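You operate a simulated robot arm through the tools that you are given. There is no shell and no other tool. Be economical: measure what you need, move in short steps, check, and stop when the job is done.

You are at the controls of a simulated two-armed robot. One attempt, no reset.

TASK
Switch the pump switch on. Then take the blue logger and leave it on the top of the drain stand. Then put the blue can on the yellow floor marker on the island top over the prop. Then put one of the red caps from the grey tray on the filter tray. Then put one of the white jars from the top of the drain stand on the top of the drain bench. Then put the clear tank on the top of the blue work stand. Then take the white logger and leave it on the upper shelf of the wash bench. Then take the green logger and leave it on the foam board. Do these in the order given. Set down upright: blue logger, blue can, white jar, clear tank.

It is judged by the outcome, as a careful person would: the job done as asked, and still so three seconds after it is handed in. It fails if anything else is knocked over, pushed out of place, dropped, spilled or broken. Lids that push on must go on centred and level and be pressed home; caps that screw on are set level and turned clockwise until they are tight.

THE ROBOT
Two 6-joint arms with two-finger parallel grippers on one trunk, on a base that drives. Base frame: it is fixed to the floor where the robot stands at the start and does not move with it; the origin is under the middle of the robot, x ahead of it, y to its left, z up. Readings come in m, degrees, newtons and seconds.
The left shoulder is at the start at [-0.096, 0.177, 0.781], the right one opposite. With the tool pointing down near the work surface each hand reaches from about 0.4 to 0.66 m from the robot's upright axis, wherever it stands, measured 20 degrees to its own side. Places, roughly: blue can [2, 4.5, 1]; blue logger [0.25, -1.5, 0.75]; clear tank [2.5, 0, 1]; filter tray (20x15x3 cm) [-1.5, 3.6, 0.8]; floor marker [2.5, 4.5, 1]; foam board (27x27x3 cm) [-1.6, 1.2, 0.5]; green logger [0, -1.5, 0.75]; pump switch [0.5, 0.1, 0.9]; red cap (9x8x8 cm) [0.4, 4.4, 1.1]; top of the blue work stand [0.9, 4.3, 0.8]; top of the drain bench [1.1, 0.2, 0.8]; top of the drain stand [2.3, 0.2, 0.8]; upper shelf of the wash bench (54x15 cm) [-3.44, -0.18, 1.06]; white jar [2.5, 0.25, 0.75]; white logger [0, -1.5, 0.75]. Payload 1.57 kg a hand.
The TCP of each hand is the grasp point between the finger pads, 0.03 m short of the fingertips. In the tool frame z runs along the fingers and y along their closing line. The gripper opens to 0.08 m. The fingers are 0.017 m wide and 0.012 m thick; the gripper's body (0.04 by 0.082 m) begins 0.08 m behind the TCP.
Orientation is told as [roll, pitch, yaw] about the base's x, y, z axes, in that order, counted from this pose: with the fingers straight down and closing along the base's y, the tool's x points along the base's -x, its y along +y and its z along -z.

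THE INTERFACE
- The arms move only by the tool arm_command. It takes "left_increments", "right_increments" or both (then of equal length, played together; a hand with none holds still); each is a list of rows, each a list of 7 numbers: the turn, a rotation vector about the tool's x, y, z in units of 120 degrees (1.0 is 120 degrees), then the shift along the tool's x, y, z in units of 100 mm (1.0 is 100 mm), then the finger opening in m, from 0 to 0.08. In form: [[wx, wy, wz, tx, ty, tz, grip], ...]. A call has 1 to 10 rows; each row is the pose to reach, as a shift and turn from the pose commanded when the call began, along the tool's axes at that moment. A call with a number of a shift or a turn outside -1 to 1 is refused whole. Rows are played at 5 a second. More than 0.05 m and 8.6 degrees between two rows, or a gripper value outside its range, and nothing of the call is played. Where a pose cannot be reached the arm comes as near as it can. A force on the tool above 40 N (or 10 N above the force at the start of the call, whichever is more), or a blocked arm, ends the call early, and 0.2 s more pass. The fingers move at their own pace (about 0.072 m/s each) and stop on an object; they squeeze with about 42 N. The grip force told is the motor's: it shows also when the fingers shut on nothing. Time passes only in rows, and 0.2 s behind the last, so rows that repeat a pose let the fingers close. It gives the time, the measured TCP pose, the force on the tool (base axes), the opening and the grip force at its end, in the units of the frame above (readings bear some noise), with the torque about the TCP (base axes, N m) and any sound that the robot's microphone picked up, and new pictures: "pictures" is both (left out), scene, wrist or none (wrist: the cameras of the hands that moved).
- Cameras (640 x 400 px; columns grow to the right, rows downward): "scene" is now at [0.0425, 0.0011, 1.5076]; the picture's right is [0.01, -1.00, 0.00], its down [-0.71, -0.00, -0.70] and it looks along [0.70, 0.00, -0.71] (base axes); focal length 289 px, centre (320, 200). "left" rides on the left gripper at [0.072, 0.007, -0.122] in its tool frame; the picture's right is [-0.09, 1.00, 0.00], its down [-0.84, -0.08, -0.54] and it looks along [-0.54, -0.05, 0.84] (tool axes); focal length 238 px, centre (320, 200). "right" rides on the right gripper at [0.072, -0.007, -0.122] in its tool frame; the picture's right is [0.09, 1.00, 0.00], its down [-0.84, 0.08, -0.54] and it looks along [-0.54, 0.05, 0.84] (tool axes); focal length 238 px, centre (320, 200). There is no depth. A picture from a camera that has moved, and an enlarged one, comes with that camera's place and axes in the base frame and with its lens.
- slide_trunk(by): slides the trunk up (or, below 0, down) by that many m; the arms and the scene camera ride with it, the base frame stays. It gives what a move gives, with no picture.
- base_move(legs): drives the robot by 1 to 6 legs, each [ahead, left, turn to the left] in m, m and degrees, along the robot's own axes; the way and the turn of a leg run together, so that a leg with both is an arc; at most 1.5 m and 180 degrees a leg. The arms and the cameras ride along, it lands a little off, and it stops where it bumps. It gives what a move gives, and a new picture of the scene camera.
- head_to(pan, tilt): turns the head with the scene camera to pan (to the left, within 143 degrees either way) and tilt (down, from -29 to 69), counted from straight ahead of the robot. It gives what a move gives, and a new picture of the scene camera.
- zoom(camera, box): a new picture of the part [left, top, right, bottom] of that camera's present view, enlarged. It takes no simulated time.
- hand_in(): hands the job in; it is judged then, once.

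Work in short steps. Places have to be worked out from the pictures, the camera data and where the tool is seen: move nearer, look again, correct. Check each grasp and each placing, and mend what went wrong. You have 217 turns and 260 pictures in all, those below and enlarged ones among them. Open the grippers and draw the arms clear of the work before you hand the job in, unless the task says otherwise; then end with one line.

The tools are called after "Emit:" as name(argument=value, ...) on one line, values as JSON. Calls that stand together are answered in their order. arm_command: Moves the arms, as the interface text tells. Its arguments: {"type":"object","properties":{"left_increments":{"type":"array","items":{"type":"array","items":{"type":"number"}}},"right_increments":{"type":"array","items":{"type":"array","items":{"type":"number"}}},"pictures":{"type":"string","enum":["both","scene","wrist","none"]}},"required":[]} The other tools are called the same way: slide_trunk (by) slides the trunk up or down; base_move (legs) drives the base; head_to (pan, tilt) turns the head that bears the scene camera; zoom (camera, box) takes an enlarged picture of a part of a camera's view; hand_in () hands the job in.

At the start:

```text
time: 0.0
left_position: [0.4101, 0.2015, 1.0471]
left_tcp_rot: [0.1, 0.0, 0.0]
left_force: [0.3, 0.6, 0.0]
left_torque: [0.03, -0.01, 0.02]
left_width: 0.0799
left_gripper_force: 0.1
right_position: [0.5262, -0.1965, 1.0588]
right_tcp_rot: [0.0, 0.0, 0.1]
right_force: [-0.8, -0.5, -0.7]
right_torque: [-0.03, 0.02, 0.0]
right_width: 0.0798
right_gripper_force: 0.0
trunk travel left (down, up): [-0.225, 0.103]
robot x, y, heading: [-0.0003, 0.0016, 0.2]
head pan, tilt: [0.3, 45.4]
```

scene: 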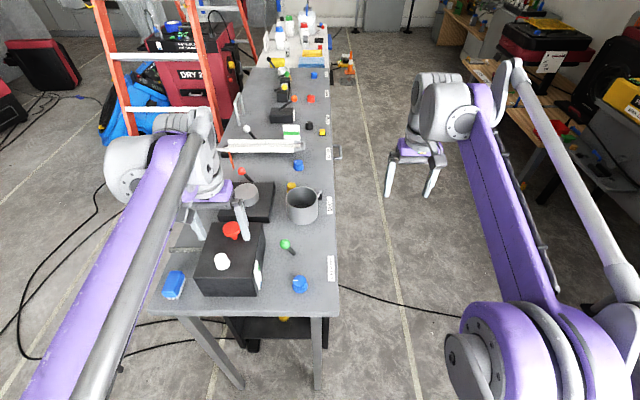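
right: 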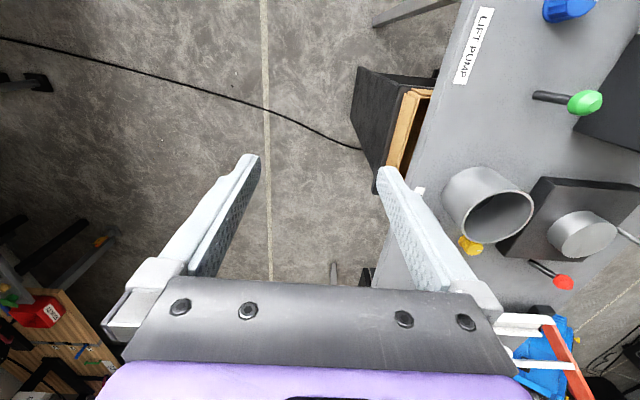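
left: 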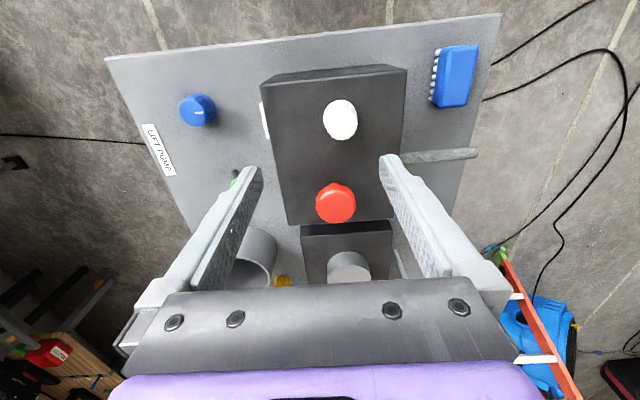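

The bench ahead carries several labelled stations; I need to identify the pump switch. I'll zoom the scene view there.

Emit:
zoom(camera="scene", box=[140, 160, 360, 300])

Emit:
zoom(camera="scene", box=[220, 0, 360, 165])

Emit:
zoom(camera="left", box=[100, 0, 520, 300])

```text
2.86 times, centred on (250, 230) of scene
camera zoom: at [0.0425, 0.0011, 1.5076], right [0.01, -1.0, 0.0], down [-0.71, 0.0, -0.7], along [0.7, 0.0, -0.71], focal length 825 px, centre (520, 114)
```

zoom: 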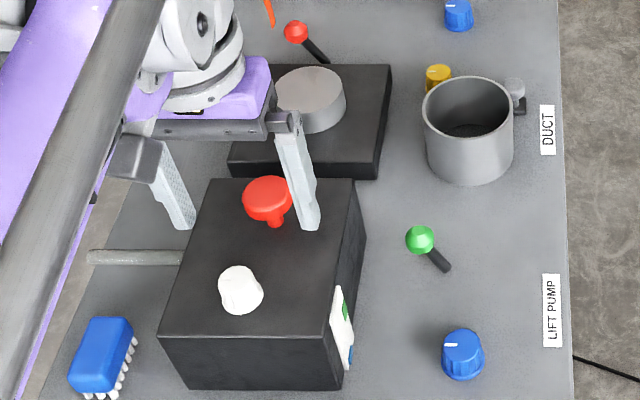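

```text
2.42 times, centred on (290, 82) of scene
camera zoom: at [0.0425, 0.0011, 1.5076], right [0.01, -1.0, 0.0], down [-0.71, 0.0, -0.7], along [0.7, 0.0, -0.71], focal length 700 px, centre (393, 485)
```

zoom: 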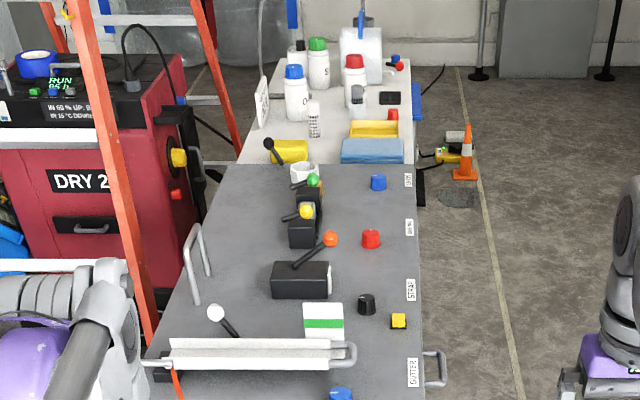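

```text
1.33 times, centred on (310, 150) of left
camera zoom: at [0.3376, 0.2083, 1.1694], right [0.09, 1.0, 0.0], down [0.84, -0.08, 0.54], along [0.54, -0.05, -0.84], focal length 318 px, centre (333, 267)
```

zoom: 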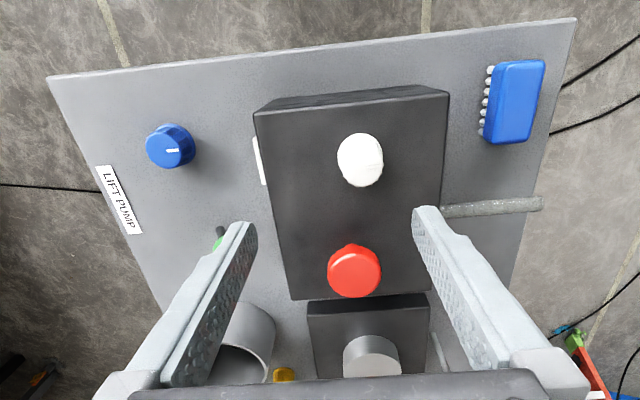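

I take the LIFT PUMP station as the pump; a green-ball lever and a blue knob are both near it. I'll look closer at labels through the right hand camera and the card on the box.

Emit:
zoom(camera="right", box=[420, 0, 640, 140])

Emit:
zoom(camera="scene", box=[230, 225, 345, 300])

```text
2.86 times, centred on (530, 70) of right
camera zoom: at [0.4536, -0.204, 1.1811], right [-0.09, 1.0, 0.0], down [0.84, 0.08, 0.54], along [0.54, 0.05, -0.84], focal length 681 px, centre (-280, 571)
```

zoom: 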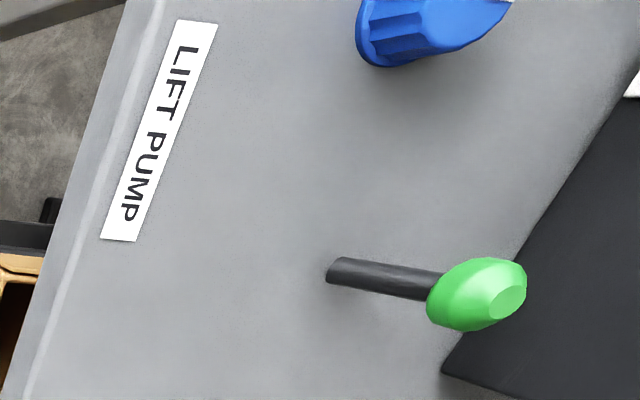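

```text
5.33 times, centred on (288, 262) of scene
camera zoom: at [0.0425, 0.0011, 1.5076], right [0.01, -1.0, 0.0], down [-0.71, 0.0, -0.7], along [0.7, 0.0, -0.71], focal length 1540 px, centre (493, -133)
```

zoom: 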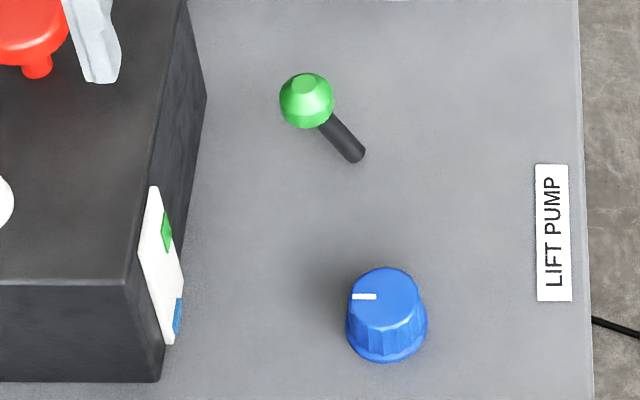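

The card on the box's side shows a green and a blue mark; it may be a legend. I'll turn the right hand to look toward +y at it and the controls.

Emit:
arm_command(right_increments=[[0, 0, -0.07, 0.1, 0, 0, 0.08], [0, 0, -0.14, 0.2, 0, 0, 0.08], [0, 0, -0.21, 0.3, 0, 0, 0.08], [0, 0, -0.28, 0.4, 0, 0, 0.08], [0, 0, -0.35, 0.5, 0, 0, 0.08], [0, 0, -0.42, 0.6, 0, 0, 0.08], [0, 0, -0.49, 0.7, 0, 0, 0.08], [0, 0, -0.56, 0.8, 0, 0, 0.08], [0, 0, -0.63, 0.9, 0, 0, 0.08], [0, 0, -0.7, 0.9, 0, 0, 0.08]], pictures="wrist")

```text
time: 2.2
left_position: [0.4096, 0.202, 1.047]
left_tcp_rot: [-0.1, 0.0, 0.0]
left_force: [0.2, 0.0, 0.1]
left_torque: [-0.04, 0.02, 0.0]
left_width: 0.0799
left_gripper_force: 0.0
right_position: [0.4366, -0.197, 1.0598]
right_tcp_rot: [0.0, 0.1, 84.2]
right_force: [-0.4, 0.5, 0.5]
right_torque: [0.0, 0.0, 0.01]
right_width: 0.0801
right_gripper_force: 0.1
trunk travel left (down, up): [-0.225, 0.103]
robot x, y, heading: [-0.002, 0.0005, -0.1]
head pan, tilt: [0.3, 45.4]
camera right: at [0.4348, -0.2697, 1.1817], right [-1.0, 0.01, 0.0], down [0.01, 0.84, 0.54], along [0.01, 0.54, -0.84], focal length 238 px, centre (320, 200)
```

right: 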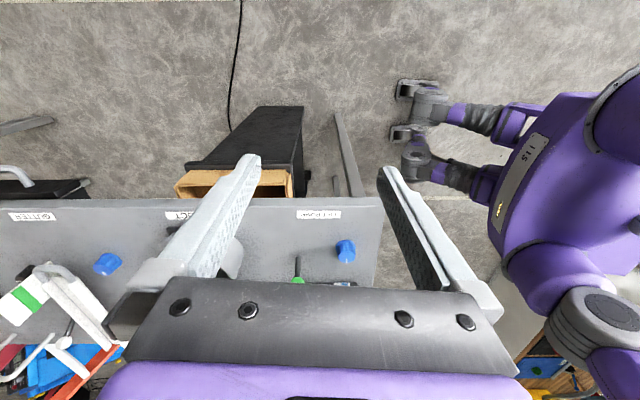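

Card is just hidden behind the palm. I'll pitch the hand up by 30° and draw back a bit.

Emit:
arm_command(right_increments=[[0, -0.07, 0, 0, 0, 0, 0.08], [0, -0.14, 0, 0, 0, 0, 0.08], [0, -0.21, 0, 0, 0, 0, 0.08], [0, -0.28, 0, 0, 0, 0, 0.08], [0, -0.34, 0, 0, 0, 0, 0.08]], pictures="wrist")

```text
time: 3.4
left_position: [0.4092, 0.2006, 1.047]
left_tcp_rot: [0.0, -0.1, 0.0]
left_force: [-0.2, 0.4, 1.2]
left_torque: [0.02, -0.04, 0.0]
left_width: 0.08
left_gripper_force: 0.0
right_position: [0.4366, -0.1979, 1.0596]
right_tcp_rot: [0.0, -41.0, 84.1]
right_force: [-0.4, 0.0, -0.9]
right_torque: [-0.04, 0.02, 0.01]
right_width: 0.0804
right_gripper_force: 0.1
trunk travel left (down, up): [-0.225, 0.103]
robot x, y, heading: [0.0017, -0.0011, 0.2]
head pan, tilt: [0.3, 45.4]
camera right: at [0.4279, -0.3315, 1.1044], right [-1.0, 0.03, -0.06], down [-0.05, 0.28, 0.96], along [0.05, 0.96, -0.28], focal length 238 px, centre (320, 200)
```

right: 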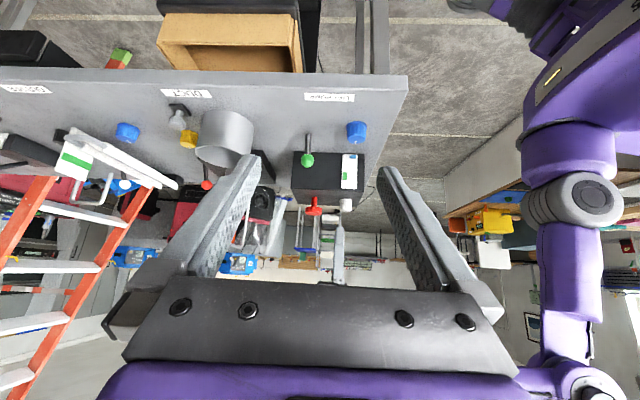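

Emit:
zoom(camera="right", box=[270, 80, 410, 220])

Emit:
zoom(camera="right", box=[0, 70, 280, 210])

```text
2.86 times, centred on (340, 150) of right
camera zoom: at [0.4279, -0.3315, 1.1044], right [-1.0, 0.03, -0.06], down [-0.05, 0.28, 0.96], along [0.05, 0.96, -0.28], focal length 681 px, centre (263, 343)
```

zoom: 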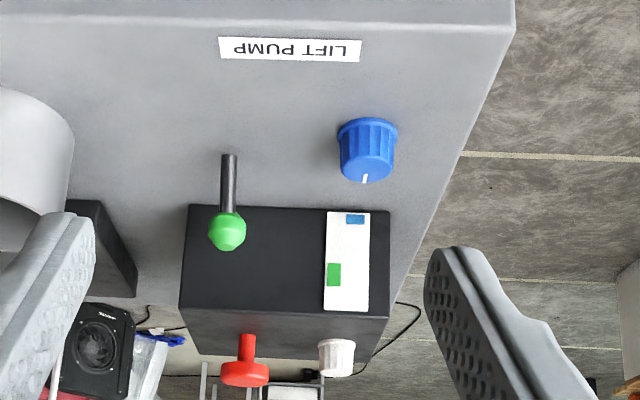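

```text
2.29 times, centred on (140, 140) of right
camera zoom: at [0.4279, -0.3315, 1.1044], right [-1.0, 0.03, -0.06], down [-0.05, 0.28, 0.96], along [0.05, 0.96, -0.28], focal length 545 px, centre (731, 337)
```

zoom: 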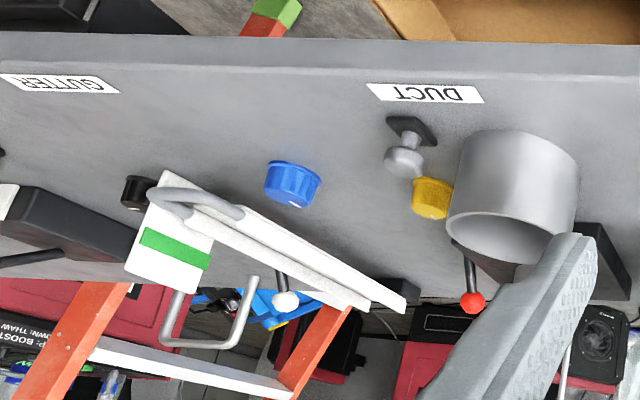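

Triangulating: bench top at z≈0.86, the green-ball lever base at (0.48, 0.068, 0.86), ball at (0.48, 0.091, 0.904): it leans towards +y, so the pump switch has to be thrown towards -y. I restore the right hand and bring the left over the lever.

Emit:
arm_command(left_increments=[[0, 0, 0, -0.14, -0.2, 0, 0.06], [0, 0, 0, -0.28, -0.4, 0, 0.05], [0, 0, 0, -0.42, -0.6, 0, 0.045], [0, 0, 0, -0.56, -0.8, 0, 0.045], [0, 0, 0, -0.7, -1.0, 0, 0.045]], right_increments=[[0, 0.07, 0, 0, 0, 0, 0.08], [0, 0.14, 0, 0, 0, 0, 0.08], [0, 0.21, 0, 0, 0, 0, 0.08], [0, 0.28, 0, 0, 0, 0, 0.08], [0, 0.34, 0, 0, 0, 0, 0.08]], pictures="both")

```text
time: 4.6
left_position: [0.4805, 0.1001, 1.0463]
left_tcp_rot: [0.0, 0.0, 0.0]
left_force: [0.3, 0.3, 0.3]
left_torque: [0.01, 0.02, 0.0]
left_width: 0.045
left_gripper_force: 0.1
right_position: [0.4374, -0.1977, 1.0587]
right_tcp_rot: [0.0, 0.1, 84.0]
right_force: [-0.3, 0.1, -0.3]
right_torque: [0.0, -0.01, 0.02]
right_width: 0.0797
right_gripper_force: 0.1
trunk travel left (down, up): [-0.225, 0.103]
robot x, y, heading: [-0.0021, 0.0005, 0.1]
head pan, tilt: [0.3, 45.4]
camera scene: at [0.0433, 0.001, 1.5076], right [0.01, -1.0, 0.0], down [-0.71, 0.0, -0.7], along [0.7, 0.0, -0.71], focal length 289 px, centre (320, 200)
camera right: at [0.4353, -0.2695, 1.1807], right [-1.0, 0.01, 0.0], down [0.01, 0.84, 0.54], along [0.01, 0.54, -0.84], focal length 238 px, centre (320, 200)
camera left: at [0.4088, 0.1072, 1.1691], right [0.09, 1.0, 0.0], down [0.84, -0.08, 0.54], along [0.54, -0.05, -0.84], focal length 238 px, centre (320, 200)
```

scene: 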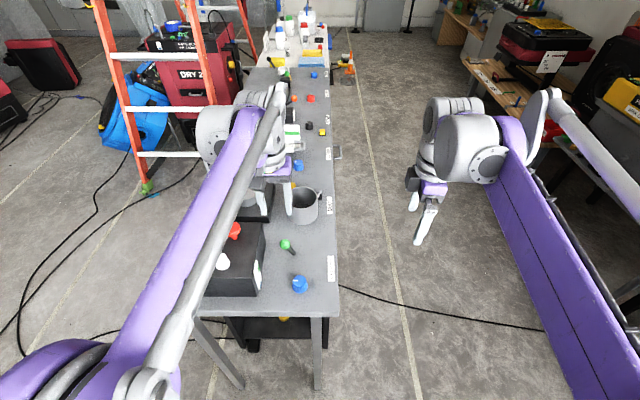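
right: 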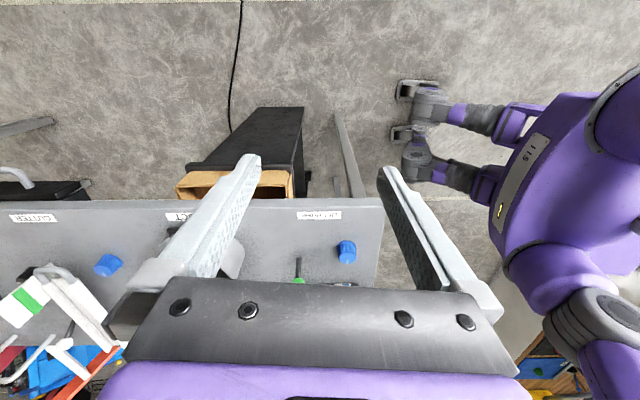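
left: 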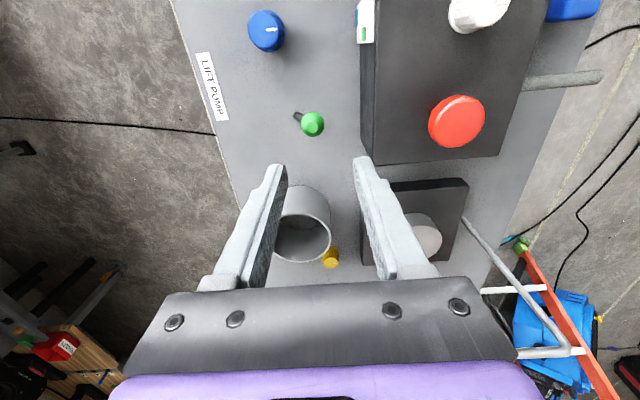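

Ball confirmed at (0.479, 0.092, 0.904). Lower the left hand straddling it.

Emit:
arm_command(left_increments=[[0, 0, 0, 0, -0.08, 0.3, 0.045], [0, 0, 0, 0, -0.08, 0.6, 0.045], [0, 0, 0, 0, -0.08, 0.9, 0.045], [0, 0, 0, 0, -0.08, 1.0, 0.045]], pictures="wrist")

```text
time: 5.6
left_position: [0.4806, 0.0934, 0.946]
left_tcp_rot: [0.0, -0.1, 0.0]
left_force: [-0.3, -0.5, 0.2]
left_torque: [-0.03, 0.0, 0.0]
left_width: 0.0453
left_gripper_force: 0.1
right_position: [0.4362, -0.1974, 1.0585]
right_tcp_rot: [0.0, 0.0, 84.0]
right_force: [0.1, 0.0, 0.6]
right_torque: [0.03, -0.01, -0.04]
right_width: 0.08
right_gripper_force: 0.0
trunk travel left (down, up): [-0.225, 0.103]
robot x, y, heading: [0.0027, -0.0018, 0.2]
head pan, tilt: [0.3, 45.4]
camera left: at [0.4085, 0.0993, 1.0678], right [0.09, 1.0, 0.0], down [0.84, -0.08, 0.54], along [0.54, -0.05, -0.84], focal length 238 px, centre (320, 200)
```

left: 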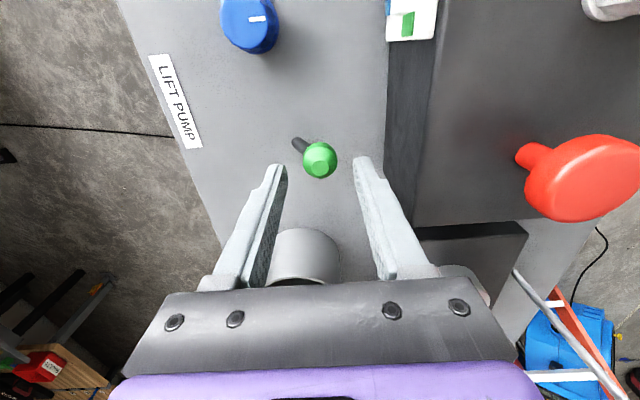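

Aligned. Lower 45 mm then push to -y by about 62 mm.

Emit:
arm_command(left_increments=[[0, 0, 0, 0, 0, 0.25, 0.045], [0, 0, 0, 0, 0, 0.45, 0.045], [0, 0, 0, 0, -0.15, 0.45, 0.045], [0, 0, 0, 0, -0.3, 0.45, 0.045], [0, 0, 0, 0, -0.42, 0.45, 0.045], [0, 0, 0, 0, -0.54, 0.45, 0.045], [0, 0, 0, 0, -0.62, 0.45, 0.045]], pictures="wrist")

```text
time: 7.2
left_position: [0.4801, 0.0353, 0.901]
left_tcp_rot: [0.2, -0.1, 0.2]
left_force: [6.5, 25.8, 18.1]
left_torque: [1.4, 0.08, -0.09]
left_width: 0.0675
left_gripper_force: 12.8
right_position: [0.4363, -0.1947, 1.0607]
right_tcp_rot: [0.1, 0.1, 84.1]
right_force: [0.3, -0.5, -1.0]
right_torque: [-0.03, 0.04, 0.02]
right_width: 0.0801
right_gripper_force: 0.1
trunk travel left (down, up): [-0.225, 0.103]
robot x, y, heading: [0.0017, -0.0004, 0.1]
head pan, tilt: [0.3, 45.4]
camera left: at [0.4075, 0.042, 1.0247], right [0.09, 1.0, 0.0], down [0.84, -0.08, 0.54], along [0.54, -0.05, -0.84], focal length 238 px, centre (320, 200)
```

left: 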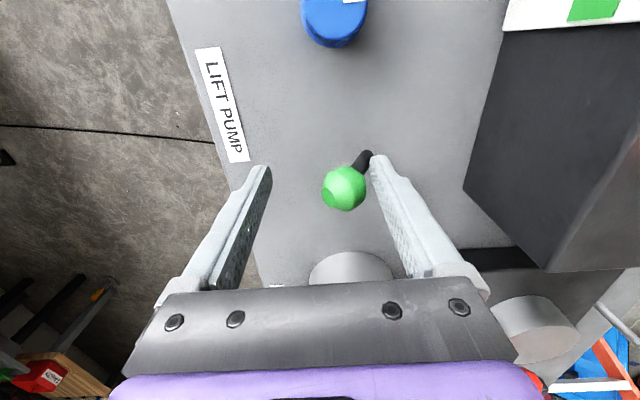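

The lever flipped to -y and is at its stop. Back off and lift, then check.

Emit:
arm_command(left_increments=[[0, 0, 0, 0, 0.2, 0, 0.06], [0, 0, 0, 0, 0.2, 0, 0.07], [0, 0, 0, 0, 0.2, -0.3, 0.07], [0, 0, 0, 0, 0.2, -0.6, 0.07], [0, 0, 0, 0, 0.2, -1.0, 0.08]], pictures="wrist")

Emit:
arm_command(left_increments=[[0, 0, 0, 0.3, 0.3, -0.3, 0.08], [0, 0, 0, 0.6, 0.6, -0.3, 0.08], [0, 0, 0, 0.8, 1.0, -0.3, 0.08]], right_increments=[[0, 0, 0.07, 0, 0, 0, 0.08], [0, 0, 0.14, 0, 0, 0, 0.08], [0, 0, 0.21, 0, 0, 0, 0.08]], pictures="scene")

```text
time: 8.4
left_position: [0.4791, 0.0507, 0.9997]
left_tcp_rot: [0.1, 0.0, 0.0]
left_force: [0.3, 0.1, -0.3]
left_torque: [-0.01, 0.01, -0.01]
left_width: 0.08
left_gripper_force: 0.0
right_position: [0.4359, -0.1973, 1.0582]
right_tcp_rot: [-0.1, -0.1, 84.0]
right_force: [-0.2, 0.7, 0.2]
right_torque: [-0.03, -0.01, -0.02]
right_width: 0.0802
right_gripper_force: 0.0
trunk travel left (down, up): [-0.225, 0.103]
robot x, y, heading: [-0.003, -0.001, 0.3]
head pan, tilt: [0.3, 45.4]
camera left: at [0.4069, 0.057, 1.1234], right [0.09, 1.0, 0.0], down [0.84, -0.08, 0.54], along [0.54, -0.05, -0.84], focal length 238 px, centre (320, 200)
```

left: 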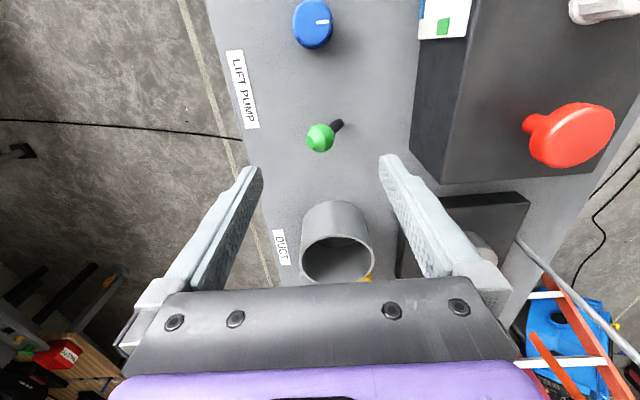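

```text
refused: row 1 steps farther than a row can; nothing moved
```

The lever now leans to -y. Let me check the card for any state change.

Emit:
zoom(camera="left", box=[280, 0, 520, 160])

```text
2.50 times, centred on (400, 80) of left
camera zoom: at [0.4069, 0.057, 1.1234], right [0.09, 1.0, 0.0], down [0.84, -0.08, 0.54], along [0.54, -0.05, -0.84], focal length 596 px, centre (120, 500)
```

zoom: 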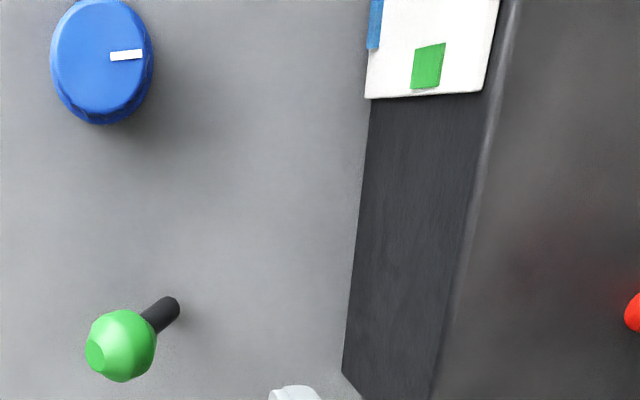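

Done with the switch. Raise the left hand and restore the right hand's yaw before driving.

Emit:
arm_command(left_increments=[[0, 0, 0, 0, 0, -0.2, 0.08], [0, 0, 0, 0, 0, -0.4, 0.08], [0, 0, 0, 0.1, 0, -0.6, 0.08], [0, 0, 0, 0.2, 0.2, -0.8, 0.08], [0, 0, 0, 0.3, 0.4, -0.9, 0.08], [0, 0, 0, 0.4, 0.6, -0.9, 0.08], [0, 0, 0, 0.5, 0.8, -0.9, 0.08], [0, 0, 0, 0.6, 1.0, -0.9, 0.08], [0, 0, 0, 0.6, 1.0, -0.9, 0.08], [0, 0, 0, 0.6, 1.0, -0.9, 0.08]], right_increments=[[0, 0, 0.07, 0, 0, 0, 0.08], [0, 0, 0.14, 0, 0, 0, 0.08], [0, 0, 0.21, 0, 0, 0, 0.08], [0, 0, 0.28, 0, 0, 0, 0.08], [0, 0, 0.35, 0, 0, 0, 0.08], [0, 0, 0.42, 0, 0, 0, 0.08], [0, 0, 0.49, 0, 0, 0, 0.08], [0, 0, 0.56, 0, 0, 0, 0.08], [0, 0, 0.63, 0, 0, 0, 0.08], [0, 0, 0.7, 0, 0, 0, 0.08]], pictures="none")

Emit:
head_to(pan=-85, tilt=35)

```text
time: 10.6
left_position: [0.4216, 0.1507, 1.0921]
left_tcp_rot: [0.1, -0.1, 0.0]
left_force: [0.9, 0.5, -0.1]
left_torque: [-0.03, -0.03, -0.01]
left_width: 0.0799
left_gripper_force: 0.1
right_position: [0.437, -0.1963, 1.0598]
right_tcp_rot: [0.0, 0.0, 0.0]
right_force: [-0.4, 0.0, -0.4]
right_torque: [0.0, 0.04, -0.01]
right_width: 0.0799
right_gripper_force: 0.0
trunk travel left (down, up): [-0.225, 0.103]
robot x, y, heading: [-0.001, 0.0012, 0.1]
head pan, tilt: [0.3, 45.4]
```

```text
time: 12.2
left_position: [0.4201, 0.1511, 1.0912]
left_tcp_rot: [-0.1, 0.0, 0.0]
left_force: [1.4, 0.2, 0.7]
left_torque: [-0.01, 0.01, -0.03]
left_width: 0.08
left_gripper_force: 0.3
right_position: [0.4362, -0.1959, 1.06]
right_tcp_rot: [0.0, 0.0, 0.0]
right_force: [0.4, -0.2, 0.4]
right_torque: [0.0, -0.01, 0.0]
right_width: 0.0799
right_gripper_force: 0.0
trunk travel left (down, up): [-0.225, 0.103]
robot x, y, heading: [-0.0019, 0.0006, -0.2]
head pan, tilt: [-85.0, 35.0]
camera scene: at [-0.0308, -0.0871, 1.523], right [-1.0, -0.09, 0.0], down [-0.05, 0.57, -0.82], along [0.07, -0.82, -0.57], focal length 289 px, centre (320, 200)
```

scene: 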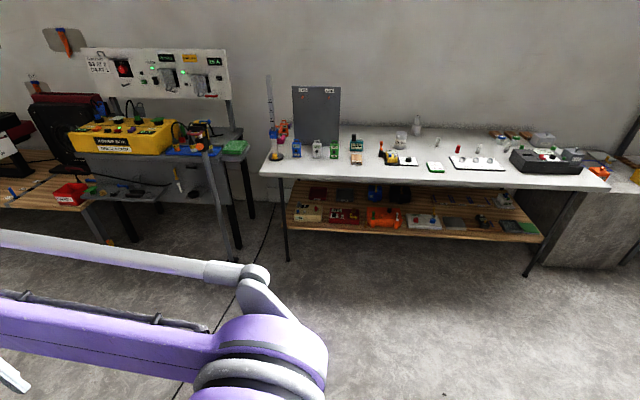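

Emit:
zoom(camera="scene", box=[250, 70, 420, 190])

Emit:
zoom(camera="scene", box=[370, 90, 620, 250])

```text
3.33 times, centred on (335, 130) of scene
camera zoom: at [-0.0308, -0.0871, 1.523], right [-1.0, -0.09, 0.0], down [-0.05, 0.57, -0.82], along [0.07, -0.82, -0.57], focal length 963 px, centre (270, 433)
```

zoom: 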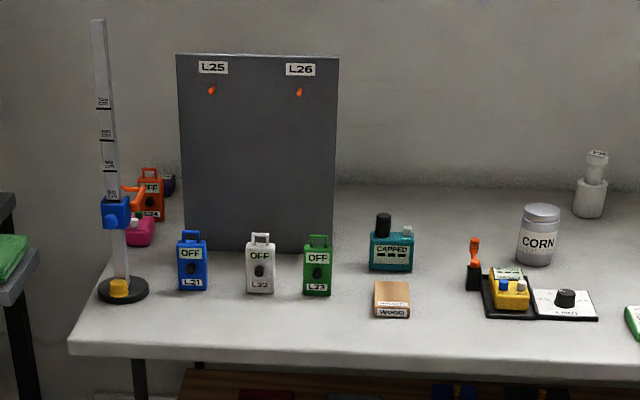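

```text
2.50 times, centred on (495, 170) of scene
camera zoom: at [-0.0308, -0.0871, 1.523], right [-1.0, -0.09, 0.0], down [-0.05, 0.57, -0.82], along [0.07, -0.82, -0.57], focal length 722 px, centre (-118, 275)
```

zoom: 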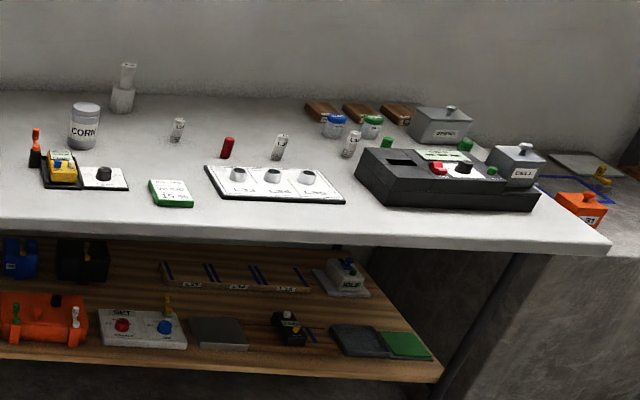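

Loggers: blue L21, white L22, green L23 standing near the front-left of the far table (around y≈-1.55). Turn right and drive up.

Emit:
base_move(legs=[[0, 0, -90], [0.85, 0.1, 0]])

Emit:
head_to(pan=0, tilt=40)

```text
time: 20.6
left_position: [0.2496, -1.2753, 1.0916]
left_tcp_rot: [0.0, 0.0, -90.2]
left_force: [-0.3, 0.0, -0.3]
left_torque: [-0.01, -0.03, -0.02]
left_width: 0.0798
left_gripper_force: 0.1
right_position: [-0.0988, -1.2891, 1.0591]
right_tcp_rot: [0.0, 0.0, -90.2]
right_force: [0.1, -0.6, -1.0]
right_torque: [-0.01, 0.01, -0.01]
right_width: 0.0801
right_gripper_force: 0.0
trunk travel left (down, up): [-0.225, 0.103]
robot x, y, heading: [0.0994, -0.854, -89.9]
head pan, tilt: [-85.0, 35.0]
camera scene: at [0.0135, -0.8212, 1.523], right [-0.08, 1.0, 0.0], down [0.57, 0.05, -0.82], along [-0.82, -0.07, -0.57], focal length 289 px, centre (320, 200)
```

scene: 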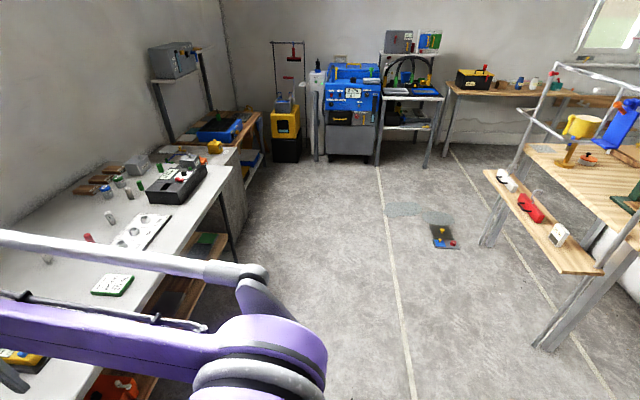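

```text
time: 22.2
left_position: [0.2506, -1.2754, 1.0922]
left_tcp_rot: [-0.1, 0.0, -90.2]
left_force: [0.2, 0.4, 0.1]
left_torque: [-0.05, -0.02, 0.04]
left_width: 0.0798
left_gripper_force: 0.0
right_position: [-0.0987, -1.2888, 1.0589]
right_tcp_rot: [0.0, 0.0, -90.0]
right_force: [-0.9, -0.1, -0.5]
right_torque: [0.0, 0.01, 0.01]
right_width: 0.0802
right_gripper_force: 0.1
trunk travel left (down, up): [-0.225, 0.103]
robot x, y, heading: [0.1019, -0.8551, -90.0]
head pan, tilt: [0.0, 40.0]
camera scene: at [0.101, -0.8986, 1.5154], right [-1.0, 0.0, 0.0], down [0.0, 0.64, -0.77], along [0.0, -0.77, -0.64], focal length 289 px, centre (320, 200)
```

scene: 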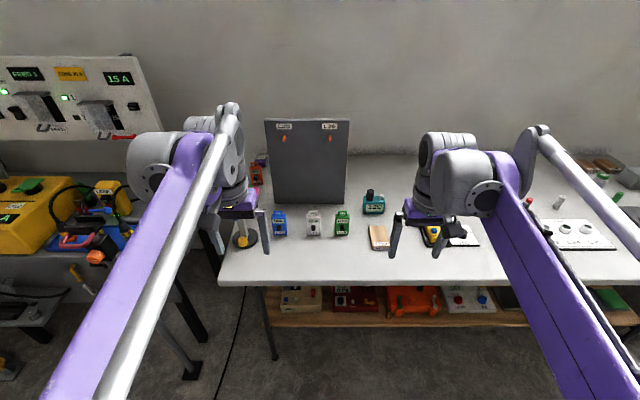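

Table top z≈0.76; blue logger base at ≈(0.242, -1.61), white (0.126, -1.61), green (0.023, -1.61), about 0.12 tall. A tall rod stands at x≈0.37, so I'll use the right hand (its elbow is away from the rod). Shift left 0.15 and ahead 0.12.

Emit:
base_move(legs=[[0.12, 0.15, 0]])

```text
time: 24.1
left_position: [0.4045, -1.3936, 1.0916]
left_tcp_rot: [0.0, -0.1, -89.8]
left_force: [0.7, -0.9, -0.1]
left_torque: [-0.02, -0.02, 0.0]
left_width: 0.08
left_gripper_force: 0.0
right_position: [0.0563, -1.4085, 1.0598]
right_tcp_rot: [-0.1, 0.0, -90.0]
right_force: [0.5, 0.9, -0.1]
right_torque: [0.0, 0.02, 0.02]
right_width: 0.0798
right_gripper_force: 0.1
trunk travel left (down, up): [-0.225, 0.103]
robot x, y, heading: [0.2509, -0.9708, -90.0]
head pan, tilt: [0.0, 40.0]
camera scene: at [0.2533, -1.0163, 1.5154], right [-1.0, 0.0, 0.0], down [0.0, 0.64, -0.77], along [0.0, -0.77, -0.64], focal length 289 px, centre (320, 200)
```

scene: 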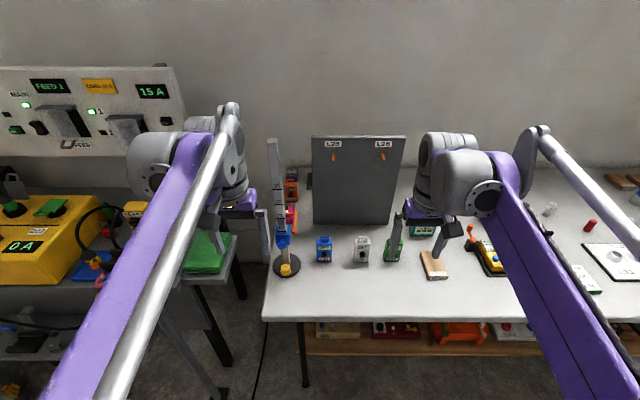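

Blue is straight ahead. Move the right hand over it, in two calls.

Emit:
arm_command(right_increments=[[0, 0, 0, -0.333, 0.31, 0, 0.08], [0, 0, 0, -0.666, 0.62, 0, 0.08], [0, 0, 0, -1.0, 0.93, 0, 0.08]], pictures="none")

Emit:
arm_command(right_increments=[[0, 0, 0, -0.333, 0.31, 0.2, 0.08], [0, 0, 0, -0.666, 0.62, 0.4, 0.08], [0, 0, 0, -1.0, 0.93, 0.5, 0.08]], pictures="both")

```text
time: 24.9
left_position: [0.4056, -1.3927, 1.0921]
left_tcp_rot: [0.0, 0.1, -90.0]
left_force: [0.9, -0.9, -0.5]
left_torque: [0.04, 0.02, -0.02]
left_width: 0.0799
left_gripper_force: 0.0
right_position: [0.1509, -1.5117, 1.0599]
right_tcp_rot: [0.0, 0.1, -89.9]
right_force: [-0.7, -0.5, 0.4]
right_torque: [0.04, 0.0, 0.02]
right_width: 0.08
right_gripper_force: 0.1
trunk travel left (down, up): [-0.225, 0.103]
robot x, y, heading: [0.2521, -0.9692, -89.8]
head pan, tilt: [0.0, 40.0]
```

```text
time: 25.8
left_position: [0.4046, -1.3921, 1.0916]
left_tcp_rot: [0.0, -0.1, -89.8]
left_force: [0.1, 0.4, 0.0]
left_torque: [-0.03, -0.02, 0.01]
left_width: 0.0801
left_gripper_force: 0.2
right_position: [0.2119, -1.5663, 1.0186]
right_tcp_rot: [0.0, 0.0, -89.9]
right_force: [0.1, -0.2, -0.5]
right_torque: [-0.03, -0.04, 0.0]
right_width: 0.0802
right_gripper_force: 0.0
right hand out of reach, approached as far as the arm can: row 2, 3
trunk travel left (down, up): [-0.225, 0.103]
robot x, y, heading: [0.2509, -0.9692, -89.9]
head pan, tilt: [0.0, 40.0]
camera scene: at [0.2527, -1.0151, 1.5155], right [-1.0, 0.0, 0.0], down [0.0, 0.64, -0.77], along [0.0, -0.77, -0.64], focal length 289 px, centre (320, 200)
camera right: at [0.2033, -1.4947, 1.1402], right [1.0, 0.09, 0.0], down [0.08, -0.84, 0.54], along [0.05, -0.54, -0.84], focal length 238 px, centre (320, 200)
```

scene: 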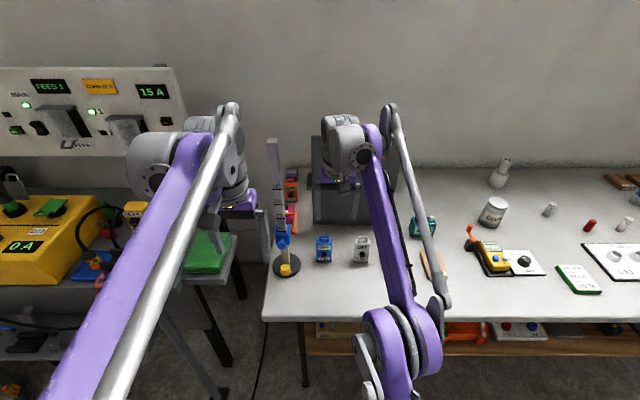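
right: 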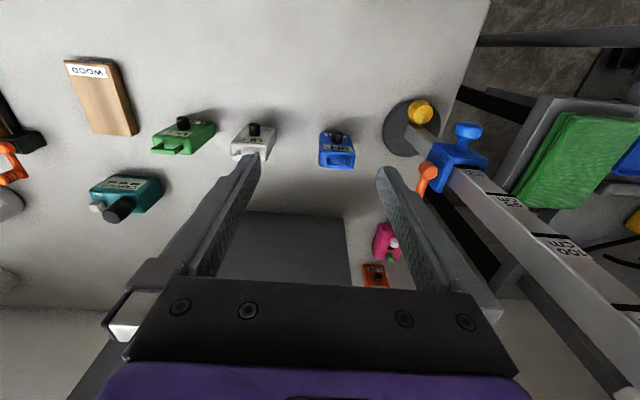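

Reach is limited; blue logger top near (0.234, -1.60). Drive ahead 0.07 and then position above it.

Emit:
base_move(legs=[[0.07, 0, 0]])

Emit:
arm_command(right_increments=[[0, 0, 0, 0.05, 0.02, 0.1, 0.08], [0, 0, 0, 0.05, 0.02, 0.3, 0.08]], pictures="wrist")

```text
time: 26.8
left_position: [0.4048, -1.4612, 1.0902]
left_tcp_rot: [0.0, 0.0, -89.9]
left_force: [-0.3, -1.0, -1.3]
left_torque: [0.0, 0.0, 0.0]
left_width: 0.0801
left_gripper_force: 0.1
right_position: [0.2115, -1.6356, 1.0174]
right_tcp_rot: [0.0, 0.0, -89.7]
right_force: [-0.4, -0.2, -0.1]
right_torque: [0.01, -0.01, -0.02]
right_width: 0.0797
right_gripper_force: 0.0
trunk travel left (down, up): [-0.225, 0.103]
robot x, y, heading: [0.255, -1.0397, -90.0]
head pan, tilt: [0.0, 40.0]
camera scene: at [0.2533, -1.0848, 1.5154], right [-1.0, 0.0, 0.0], down [0.0, 0.64, -0.77], along [0.0, -0.77, -0.64], focal length 289 px, centre (320, 200)
```

scene: 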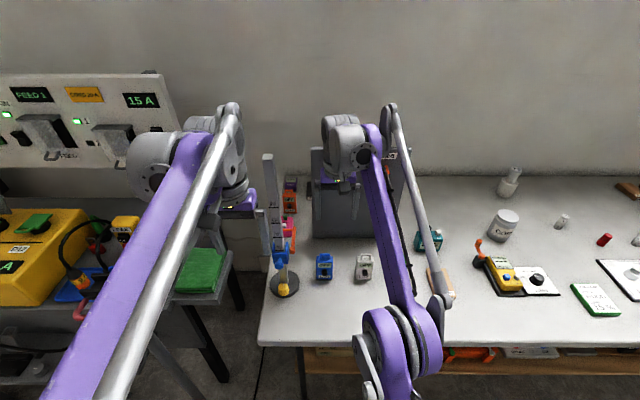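

```text
time: 27.4
left_position: [0.4044, -1.4612, 1.0916]
left_tcp_rot: [0.1, 0.0, -89.9]
left_force: [-0.3, -0.2, -0.5]
left_torque: [0.02, -0.01, 0.02]
left_width: 0.0799
left_gripper_force: 0.1
right_position: [0.2129, -1.6311, 0.9912]
right_tcp_rot: [0.0, 0.1, -89.8]
right_force: [0.8, -0.3, 0.0]
right_torque: [0.0, 0.05, -0.01]
right_width: 0.0802
right_gripper_force: 0.1
trunk travel left (down, up): [-0.225, 0.103]
robot x, y, heading: [0.2507, -1.0387, -89.8]
head pan, tilt: [0.0, 40.0]
camera right: at [0.2049, -1.5593, 1.1123], right [1.0, 0.09, 0.0], down [0.08, -0.84, 0.54], along [0.05, -0.54, -0.84], focal length 238 px, centre (320, 200)
```

right: 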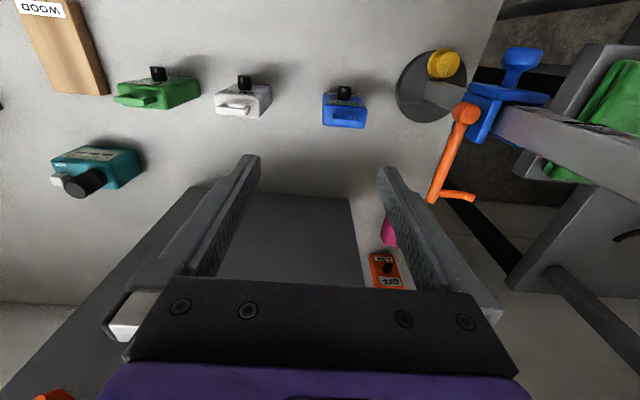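

Emit:
zoom(camera="right", box=[280, 60, 480, 180])

```text
3.20 times, centred on (380, 120) of right
camera zoom: at [0.2049, -1.5593, 1.1123], right [1.0, 0.09, 0.0], down [0.08, -0.84, 0.54], along [0.05, -0.54, -0.84], focal length 763 px, centre (128, 456)
```

zoom: 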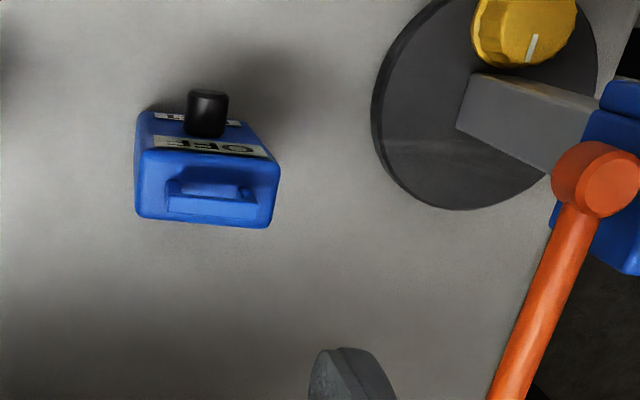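

Blue body centre top ≈(0.2375, -1.62). An orange clamp lever sits at x≈0.316, z≈0.93, so I narrow the opening to 0.066 and come down over the logger.

Emit:
arm_command(right_increments=[[0, 0, 0, 0.05, 0.12, 0, 0.066], [0, 0, 0, 0.105, 0.245, 0.2, 0.066], [0, 0, 0, 0.105, 0.245, 0.4, 0.066], [0, 0, 0, 0.105, 0.245, 0.6, 0.066], [0, 0, 0, 0.105, 0.245, 0.75, 0.066]], pictures="wrist")

```text
time: 28.6
left_position: [0.4034, -1.4604, 1.0914]
left_tcp_rot: [0.0, 0.1, -89.8]
left_force: [-0.5, -0.6, -0.3]
left_torque: [0.01, 0.01, -0.01]
left_width: 0.08
left_gripper_force: 0.1
right_position: [0.2372, -1.62, 0.9116]
right_tcp_rot: [0.0, 0.0, -89.9]
right_force: [0.2, -0.3, 0.5]
right_torque: [-0.02, 0.0, 0.03]
right_width: 0.066
right_gripper_force: 0.0
trunk travel left (down, up): [-0.225, 0.103]
robot x, y, heading: [0.2546, -1.0367, -89.7]
head pan, tilt: [0.0, 40.0]
camera right: at [0.2302, -1.5474, 1.0344], right [1.0, 0.1, 0.0], down [0.08, -0.84, 0.54], along [0.05, -0.54, -0.84], focal length 238 px, centre (320, 200)
```

right: 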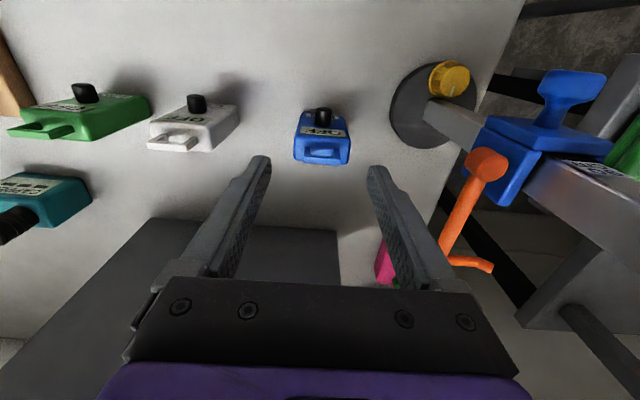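

Centred. Lower 91 mm and close.

Emit:
arm_command(right_increments=[[0, 0, 0, 0, 0, 0.25, 0.066], [0, 0, 0, 0, 0, 0.5, 0.066], [0, 0, 0, 0, 0, 0.75, 0.066], [0, 0, 0, 0, 0, 0.91, 0.066], [0, 0, 0, 0, 0, 0.91, 0.066], [0, 0, 0, 0, 0, 0.91, 0.03], [0, 0, 0, 0, 0, 0.91, 0.03], [0, 0, 0, 0, 0, 0.91, 0.03]], pictures="wrist")

```text
time: 30.4
left_position: [0.4046, -1.4605, 1.0913]
left_tcp_rot: [0.0, 0.0, -89.7]
left_force: [0.1, 0.2, 0.2]
left_torque: [0.01, 0.03, -0.02]
left_width: 0.08
left_gripper_force: 0.1
right_position: [0.2454, -1.6629, 0.8471]
right_tcp_rot: [0.0, 0.0, -89.8]
right_force: [0.0, 0.1, -0.8]
right_torque: [0.0, 0.02, 0.01]
right_width: 0.03
right_gripper_force: 0.0
right hand out of reach, approached as far as the arm can: row 1, 2, 3, 4, 5, 6, 7, 8
trunk travel left (down, up): [-0.225, 0.103]
robot x, y, heading: [0.2498, -1.0424, -89.8]
head pan, tilt: [0.0, 40.0]
camera right: at [0.2379, -1.5914, 0.9698], right [1.0, 0.1, 0.0], down [0.08, -0.84, 0.54], along [0.05, -0.54, -0.84], focal length 238 px, centre (320, 200)
```

right: 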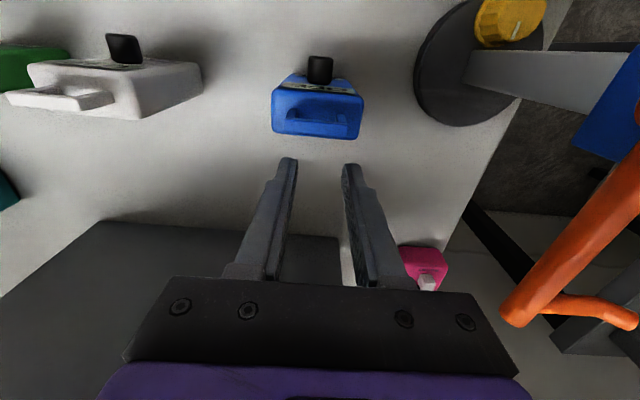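

The arm drifted outward: that low pose is unreachable for this arm height. I'll retreat the same way with the fingers open, then slide the trunk down instead.

Emit:
arm_command(right_increments=[[0, 0, 0, 0, 0, 0, 0.066], [0, 0, 0, 0, 0, 0, 0.066], [0, 0, 0, 0, 0, -0.25, 0.066], [0, 0, 0, 0, 0, -0.5, 0.066], [0, 0, 0, 0, 0, -0.75, 0.066], [0, 0, 0, 0, 0, -0.91, 0.066]], pictures="wrist")

```text
time: 31.8
left_position: [0.4046, -1.4594, 1.0914]
left_tcp_rot: [0.1, 0.1, -89.8]
left_force: [0.5, -0.2, 0.2]
left_torque: [0.01, 0.01, 0.03]
left_width: 0.0801
left_gripper_force: 0.1
right_position: [0.2475, -1.6646, 0.9376]
right_tcp_rot: [0.0, -0.1, -89.8]
right_force: [0.1, 0.3, -0.3]
right_torque: [0.0, 0.01, -0.01]
right_width: 0.066
right_gripper_force: 0.1
trunk travel left (down, up): [-0.225, 0.103]
robot x, y, heading: [0.2525, -1.0406, -89.5]
head pan, tilt: [0.0, 40.0]
camera right: at [0.2392, -1.5925, 1.0608], right [1.0, 0.1, 0.0], down [0.08, -0.84, 0.54], along [0.05, -0.54, -0.84], focal length 238 px, centre (320, 200)
```

right: 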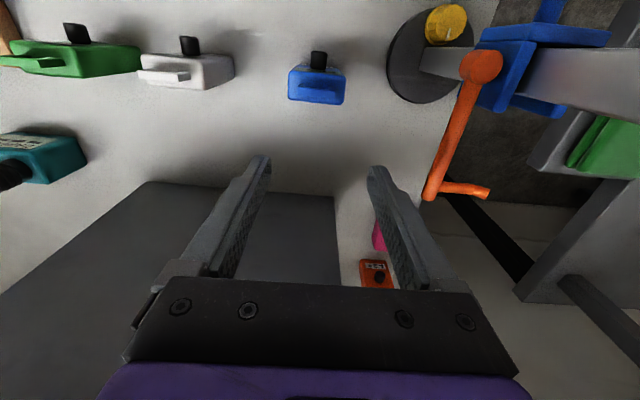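

Return to above the logger, at z≈0.93.

Emit:
arm_command(right_increments=[[0, 0, 0, 0.22, -0.05, 0, 0.066], [0, 0, 0, 0.445, -0.105, 0, 0.066], [0, 0, 0, 0.445, -0.105, 0, 0.066]], pictures="wrist")

```text
time: 32.6
left_position: [0.4042, -1.4594, 1.0913]
left_tcp_rot: [0.0, 0.0, -89.8]
left_force: [-0.2, 0.2, 0.1]
left_torque: [0.0, 0.0, -0.01]
left_width: 0.08
left_gripper_force: 0.1
right_position: [0.2335, -1.6214, 0.9382]
right_tcp_rot: [0.0, 0.0, -89.8]
right_force: [0.8, -0.1, 0.5]
right_torque: [-0.01, 0.03, 0.0]
right_width: 0.0659
right_gripper_force: 0.0
trunk travel left (down, up): [-0.225, 0.103]
robot x, y, heading: [0.2566, -1.0402, -89.9]
head pan, tilt: [0.0, 40.0]
camera right: at [0.2266, -1.5498, 1.0597], right [1.0, 0.1, 0.0], down [0.08, -0.84, 0.54], along [0.05, -0.54, -0.84], focal length 238 px, centre (320, 200)
```

right: 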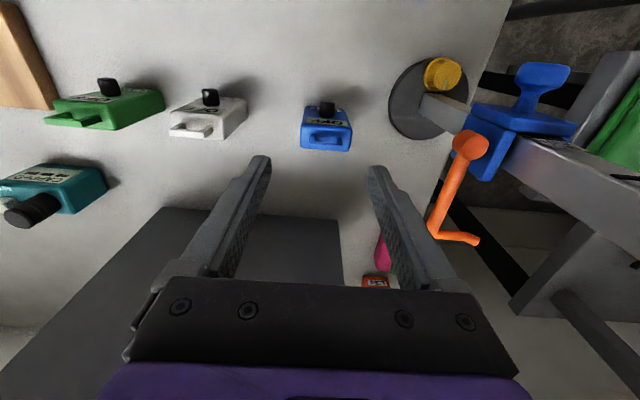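

Correct x by 4 mm and slide the trunk down 0.06 first.

Emit:
arm_command(right_increments=[[0, 0, 0, 0, 0.04, 0, 0.066]], pictures="none")

Emit:
slide_trunk(by=-0.05)

Emit:
zoom(camera="right", box=[220, 80, 420, 230])

```text
time: 33.0
left_position: [0.4036, -1.4606, 1.0927]
left_tcp_rot: [0.0, 0.0, -89.8]
left_force: [-0.4, 0.4, -0.2]
left_torque: [0.0, 0.01, -0.02]
left_width: 0.0801
left_gripper_force: 0.1
right_position: [0.2398, -1.6214, 0.9382]
right_tcp_rot: [0.0, 0.0, -89.9]
right_force: [-0.3, -0.7, -0.1]
right_torque: [0.03, 0.01, 0.04]
right_width: 0.0661
right_gripper_force: 0.2
trunk travel left (down, up): [-0.225, 0.103]
robot x, y, heading: [0.248, -1.0343, -89.8]
head pan, tilt: [0.0, 40.0]
```

```text
time: 33.9
left_position: [0.4045, -1.4607, 1.0427]
left_tcp_rot: [0.0, -0.1, -89.8]
left_force: [1.0, -0.4, 0.2]
left_torque: [0.05, 0.03, -0.02]
left_width: 0.0798
left_gripper_force: 0.1
right_position: [0.2411, -1.6203, 0.8889]
right_tcp_rot: [0.0, 0.0, -89.8]
right_force: [0.0, 0.3, 0.3]
right_torque: [0.02, -0.01, 0.03]
right_width: 0.066
right_gripper_force: 0.0
trunk travel left (down, up): [-0.175, 0.153]
robot x, y, heading: [0.2546, -1.0398, -89.8]
head pan, tilt: [0.0, 40.0]
```

```text
2.67 times, centred on (320, 155) of right
camera zoom: at [0.2337, -1.55, 1.0116], right [1.0, 0.1, 0.0], down [0.08, -0.84, 0.54], along [0.05, -0.54, -0.84], focal length 636 px, centre (320, 320)
```

zoom: 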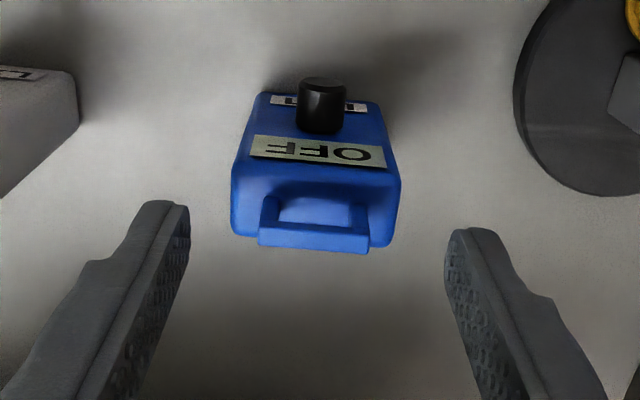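

Well centred. Slide down 0.067 and then close.

Emit:
slide_trunk(by=-0.067)

Emit:
arm_command(right_increments=[[0, 0, 0, 0, 0, 0, 0.03], [0, 0, 0, 0, 0, 0, 0.03], [0, 0, 0, 0, 0, 0, 0.03], [0, 0, 0, 0, 0, 0, 0.03]], pictures="wrist")

```text
time: 34.9
left_position: [0.4038, -1.4607, 0.9756]
left_tcp_rot: [0.1, 0.1, -89.8]
left_force: [0.4, 0.1, -0.5]
left_torque: [0.01, 0.01, 0.02]
left_width: 0.0799
left_gripper_force: 0.1
right_position: [0.2404, -1.6218, 0.8226]
right_tcp_rot: [-0.1, 0.0, -89.8]
right_force: [0.8, 0.6, 2.0]
right_torque: [-0.02, -0.02, 0.03]
right_width: 0.0662
right_gripper_force: 0.1
trunk travel left (down, up): [-0.108, 0.22]
robot x, y, heading: [0.2553, -1.0395, -90.0]
head pan, tilt: [0.0, 40.0]
```

```text
time: 35.9
left_position: [0.4043, -1.4589, 0.975]
left_tcp_rot: [0.0, 0.0, -89.8]
left_force: [0.5, -0.4, 0.5]
left_torque: [-0.02, 0.01, -0.02]
left_width: 0.08
left_gripper_force: 0.2
right_position: [0.2409, -1.6219, 0.8235]
right_tcp_rot: [0.0, 0.0, -89.8]
right_force: [-1.2, -1.9, 4.4]
right_torque: [-0.08, 0.02, 0.03]
right_width: 0.0493
right_gripper_force: 41.7
trunk travel left (down, up): [-0.108, 0.22]
robot x, y, heading: [0.2506, -1.0405, -89.6]
head pan, tilt: [0.0, 40.0]
camera right: at [0.2337, -1.5497, 0.9448], right [1.0, 0.1, 0.0], down [0.08, -0.84, 0.54], along [0.05, -0.54, -0.84], focal length 238 px, centre (320, 200)
```

right: 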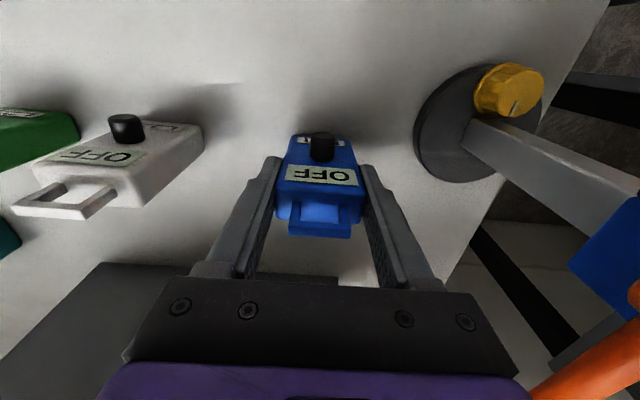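

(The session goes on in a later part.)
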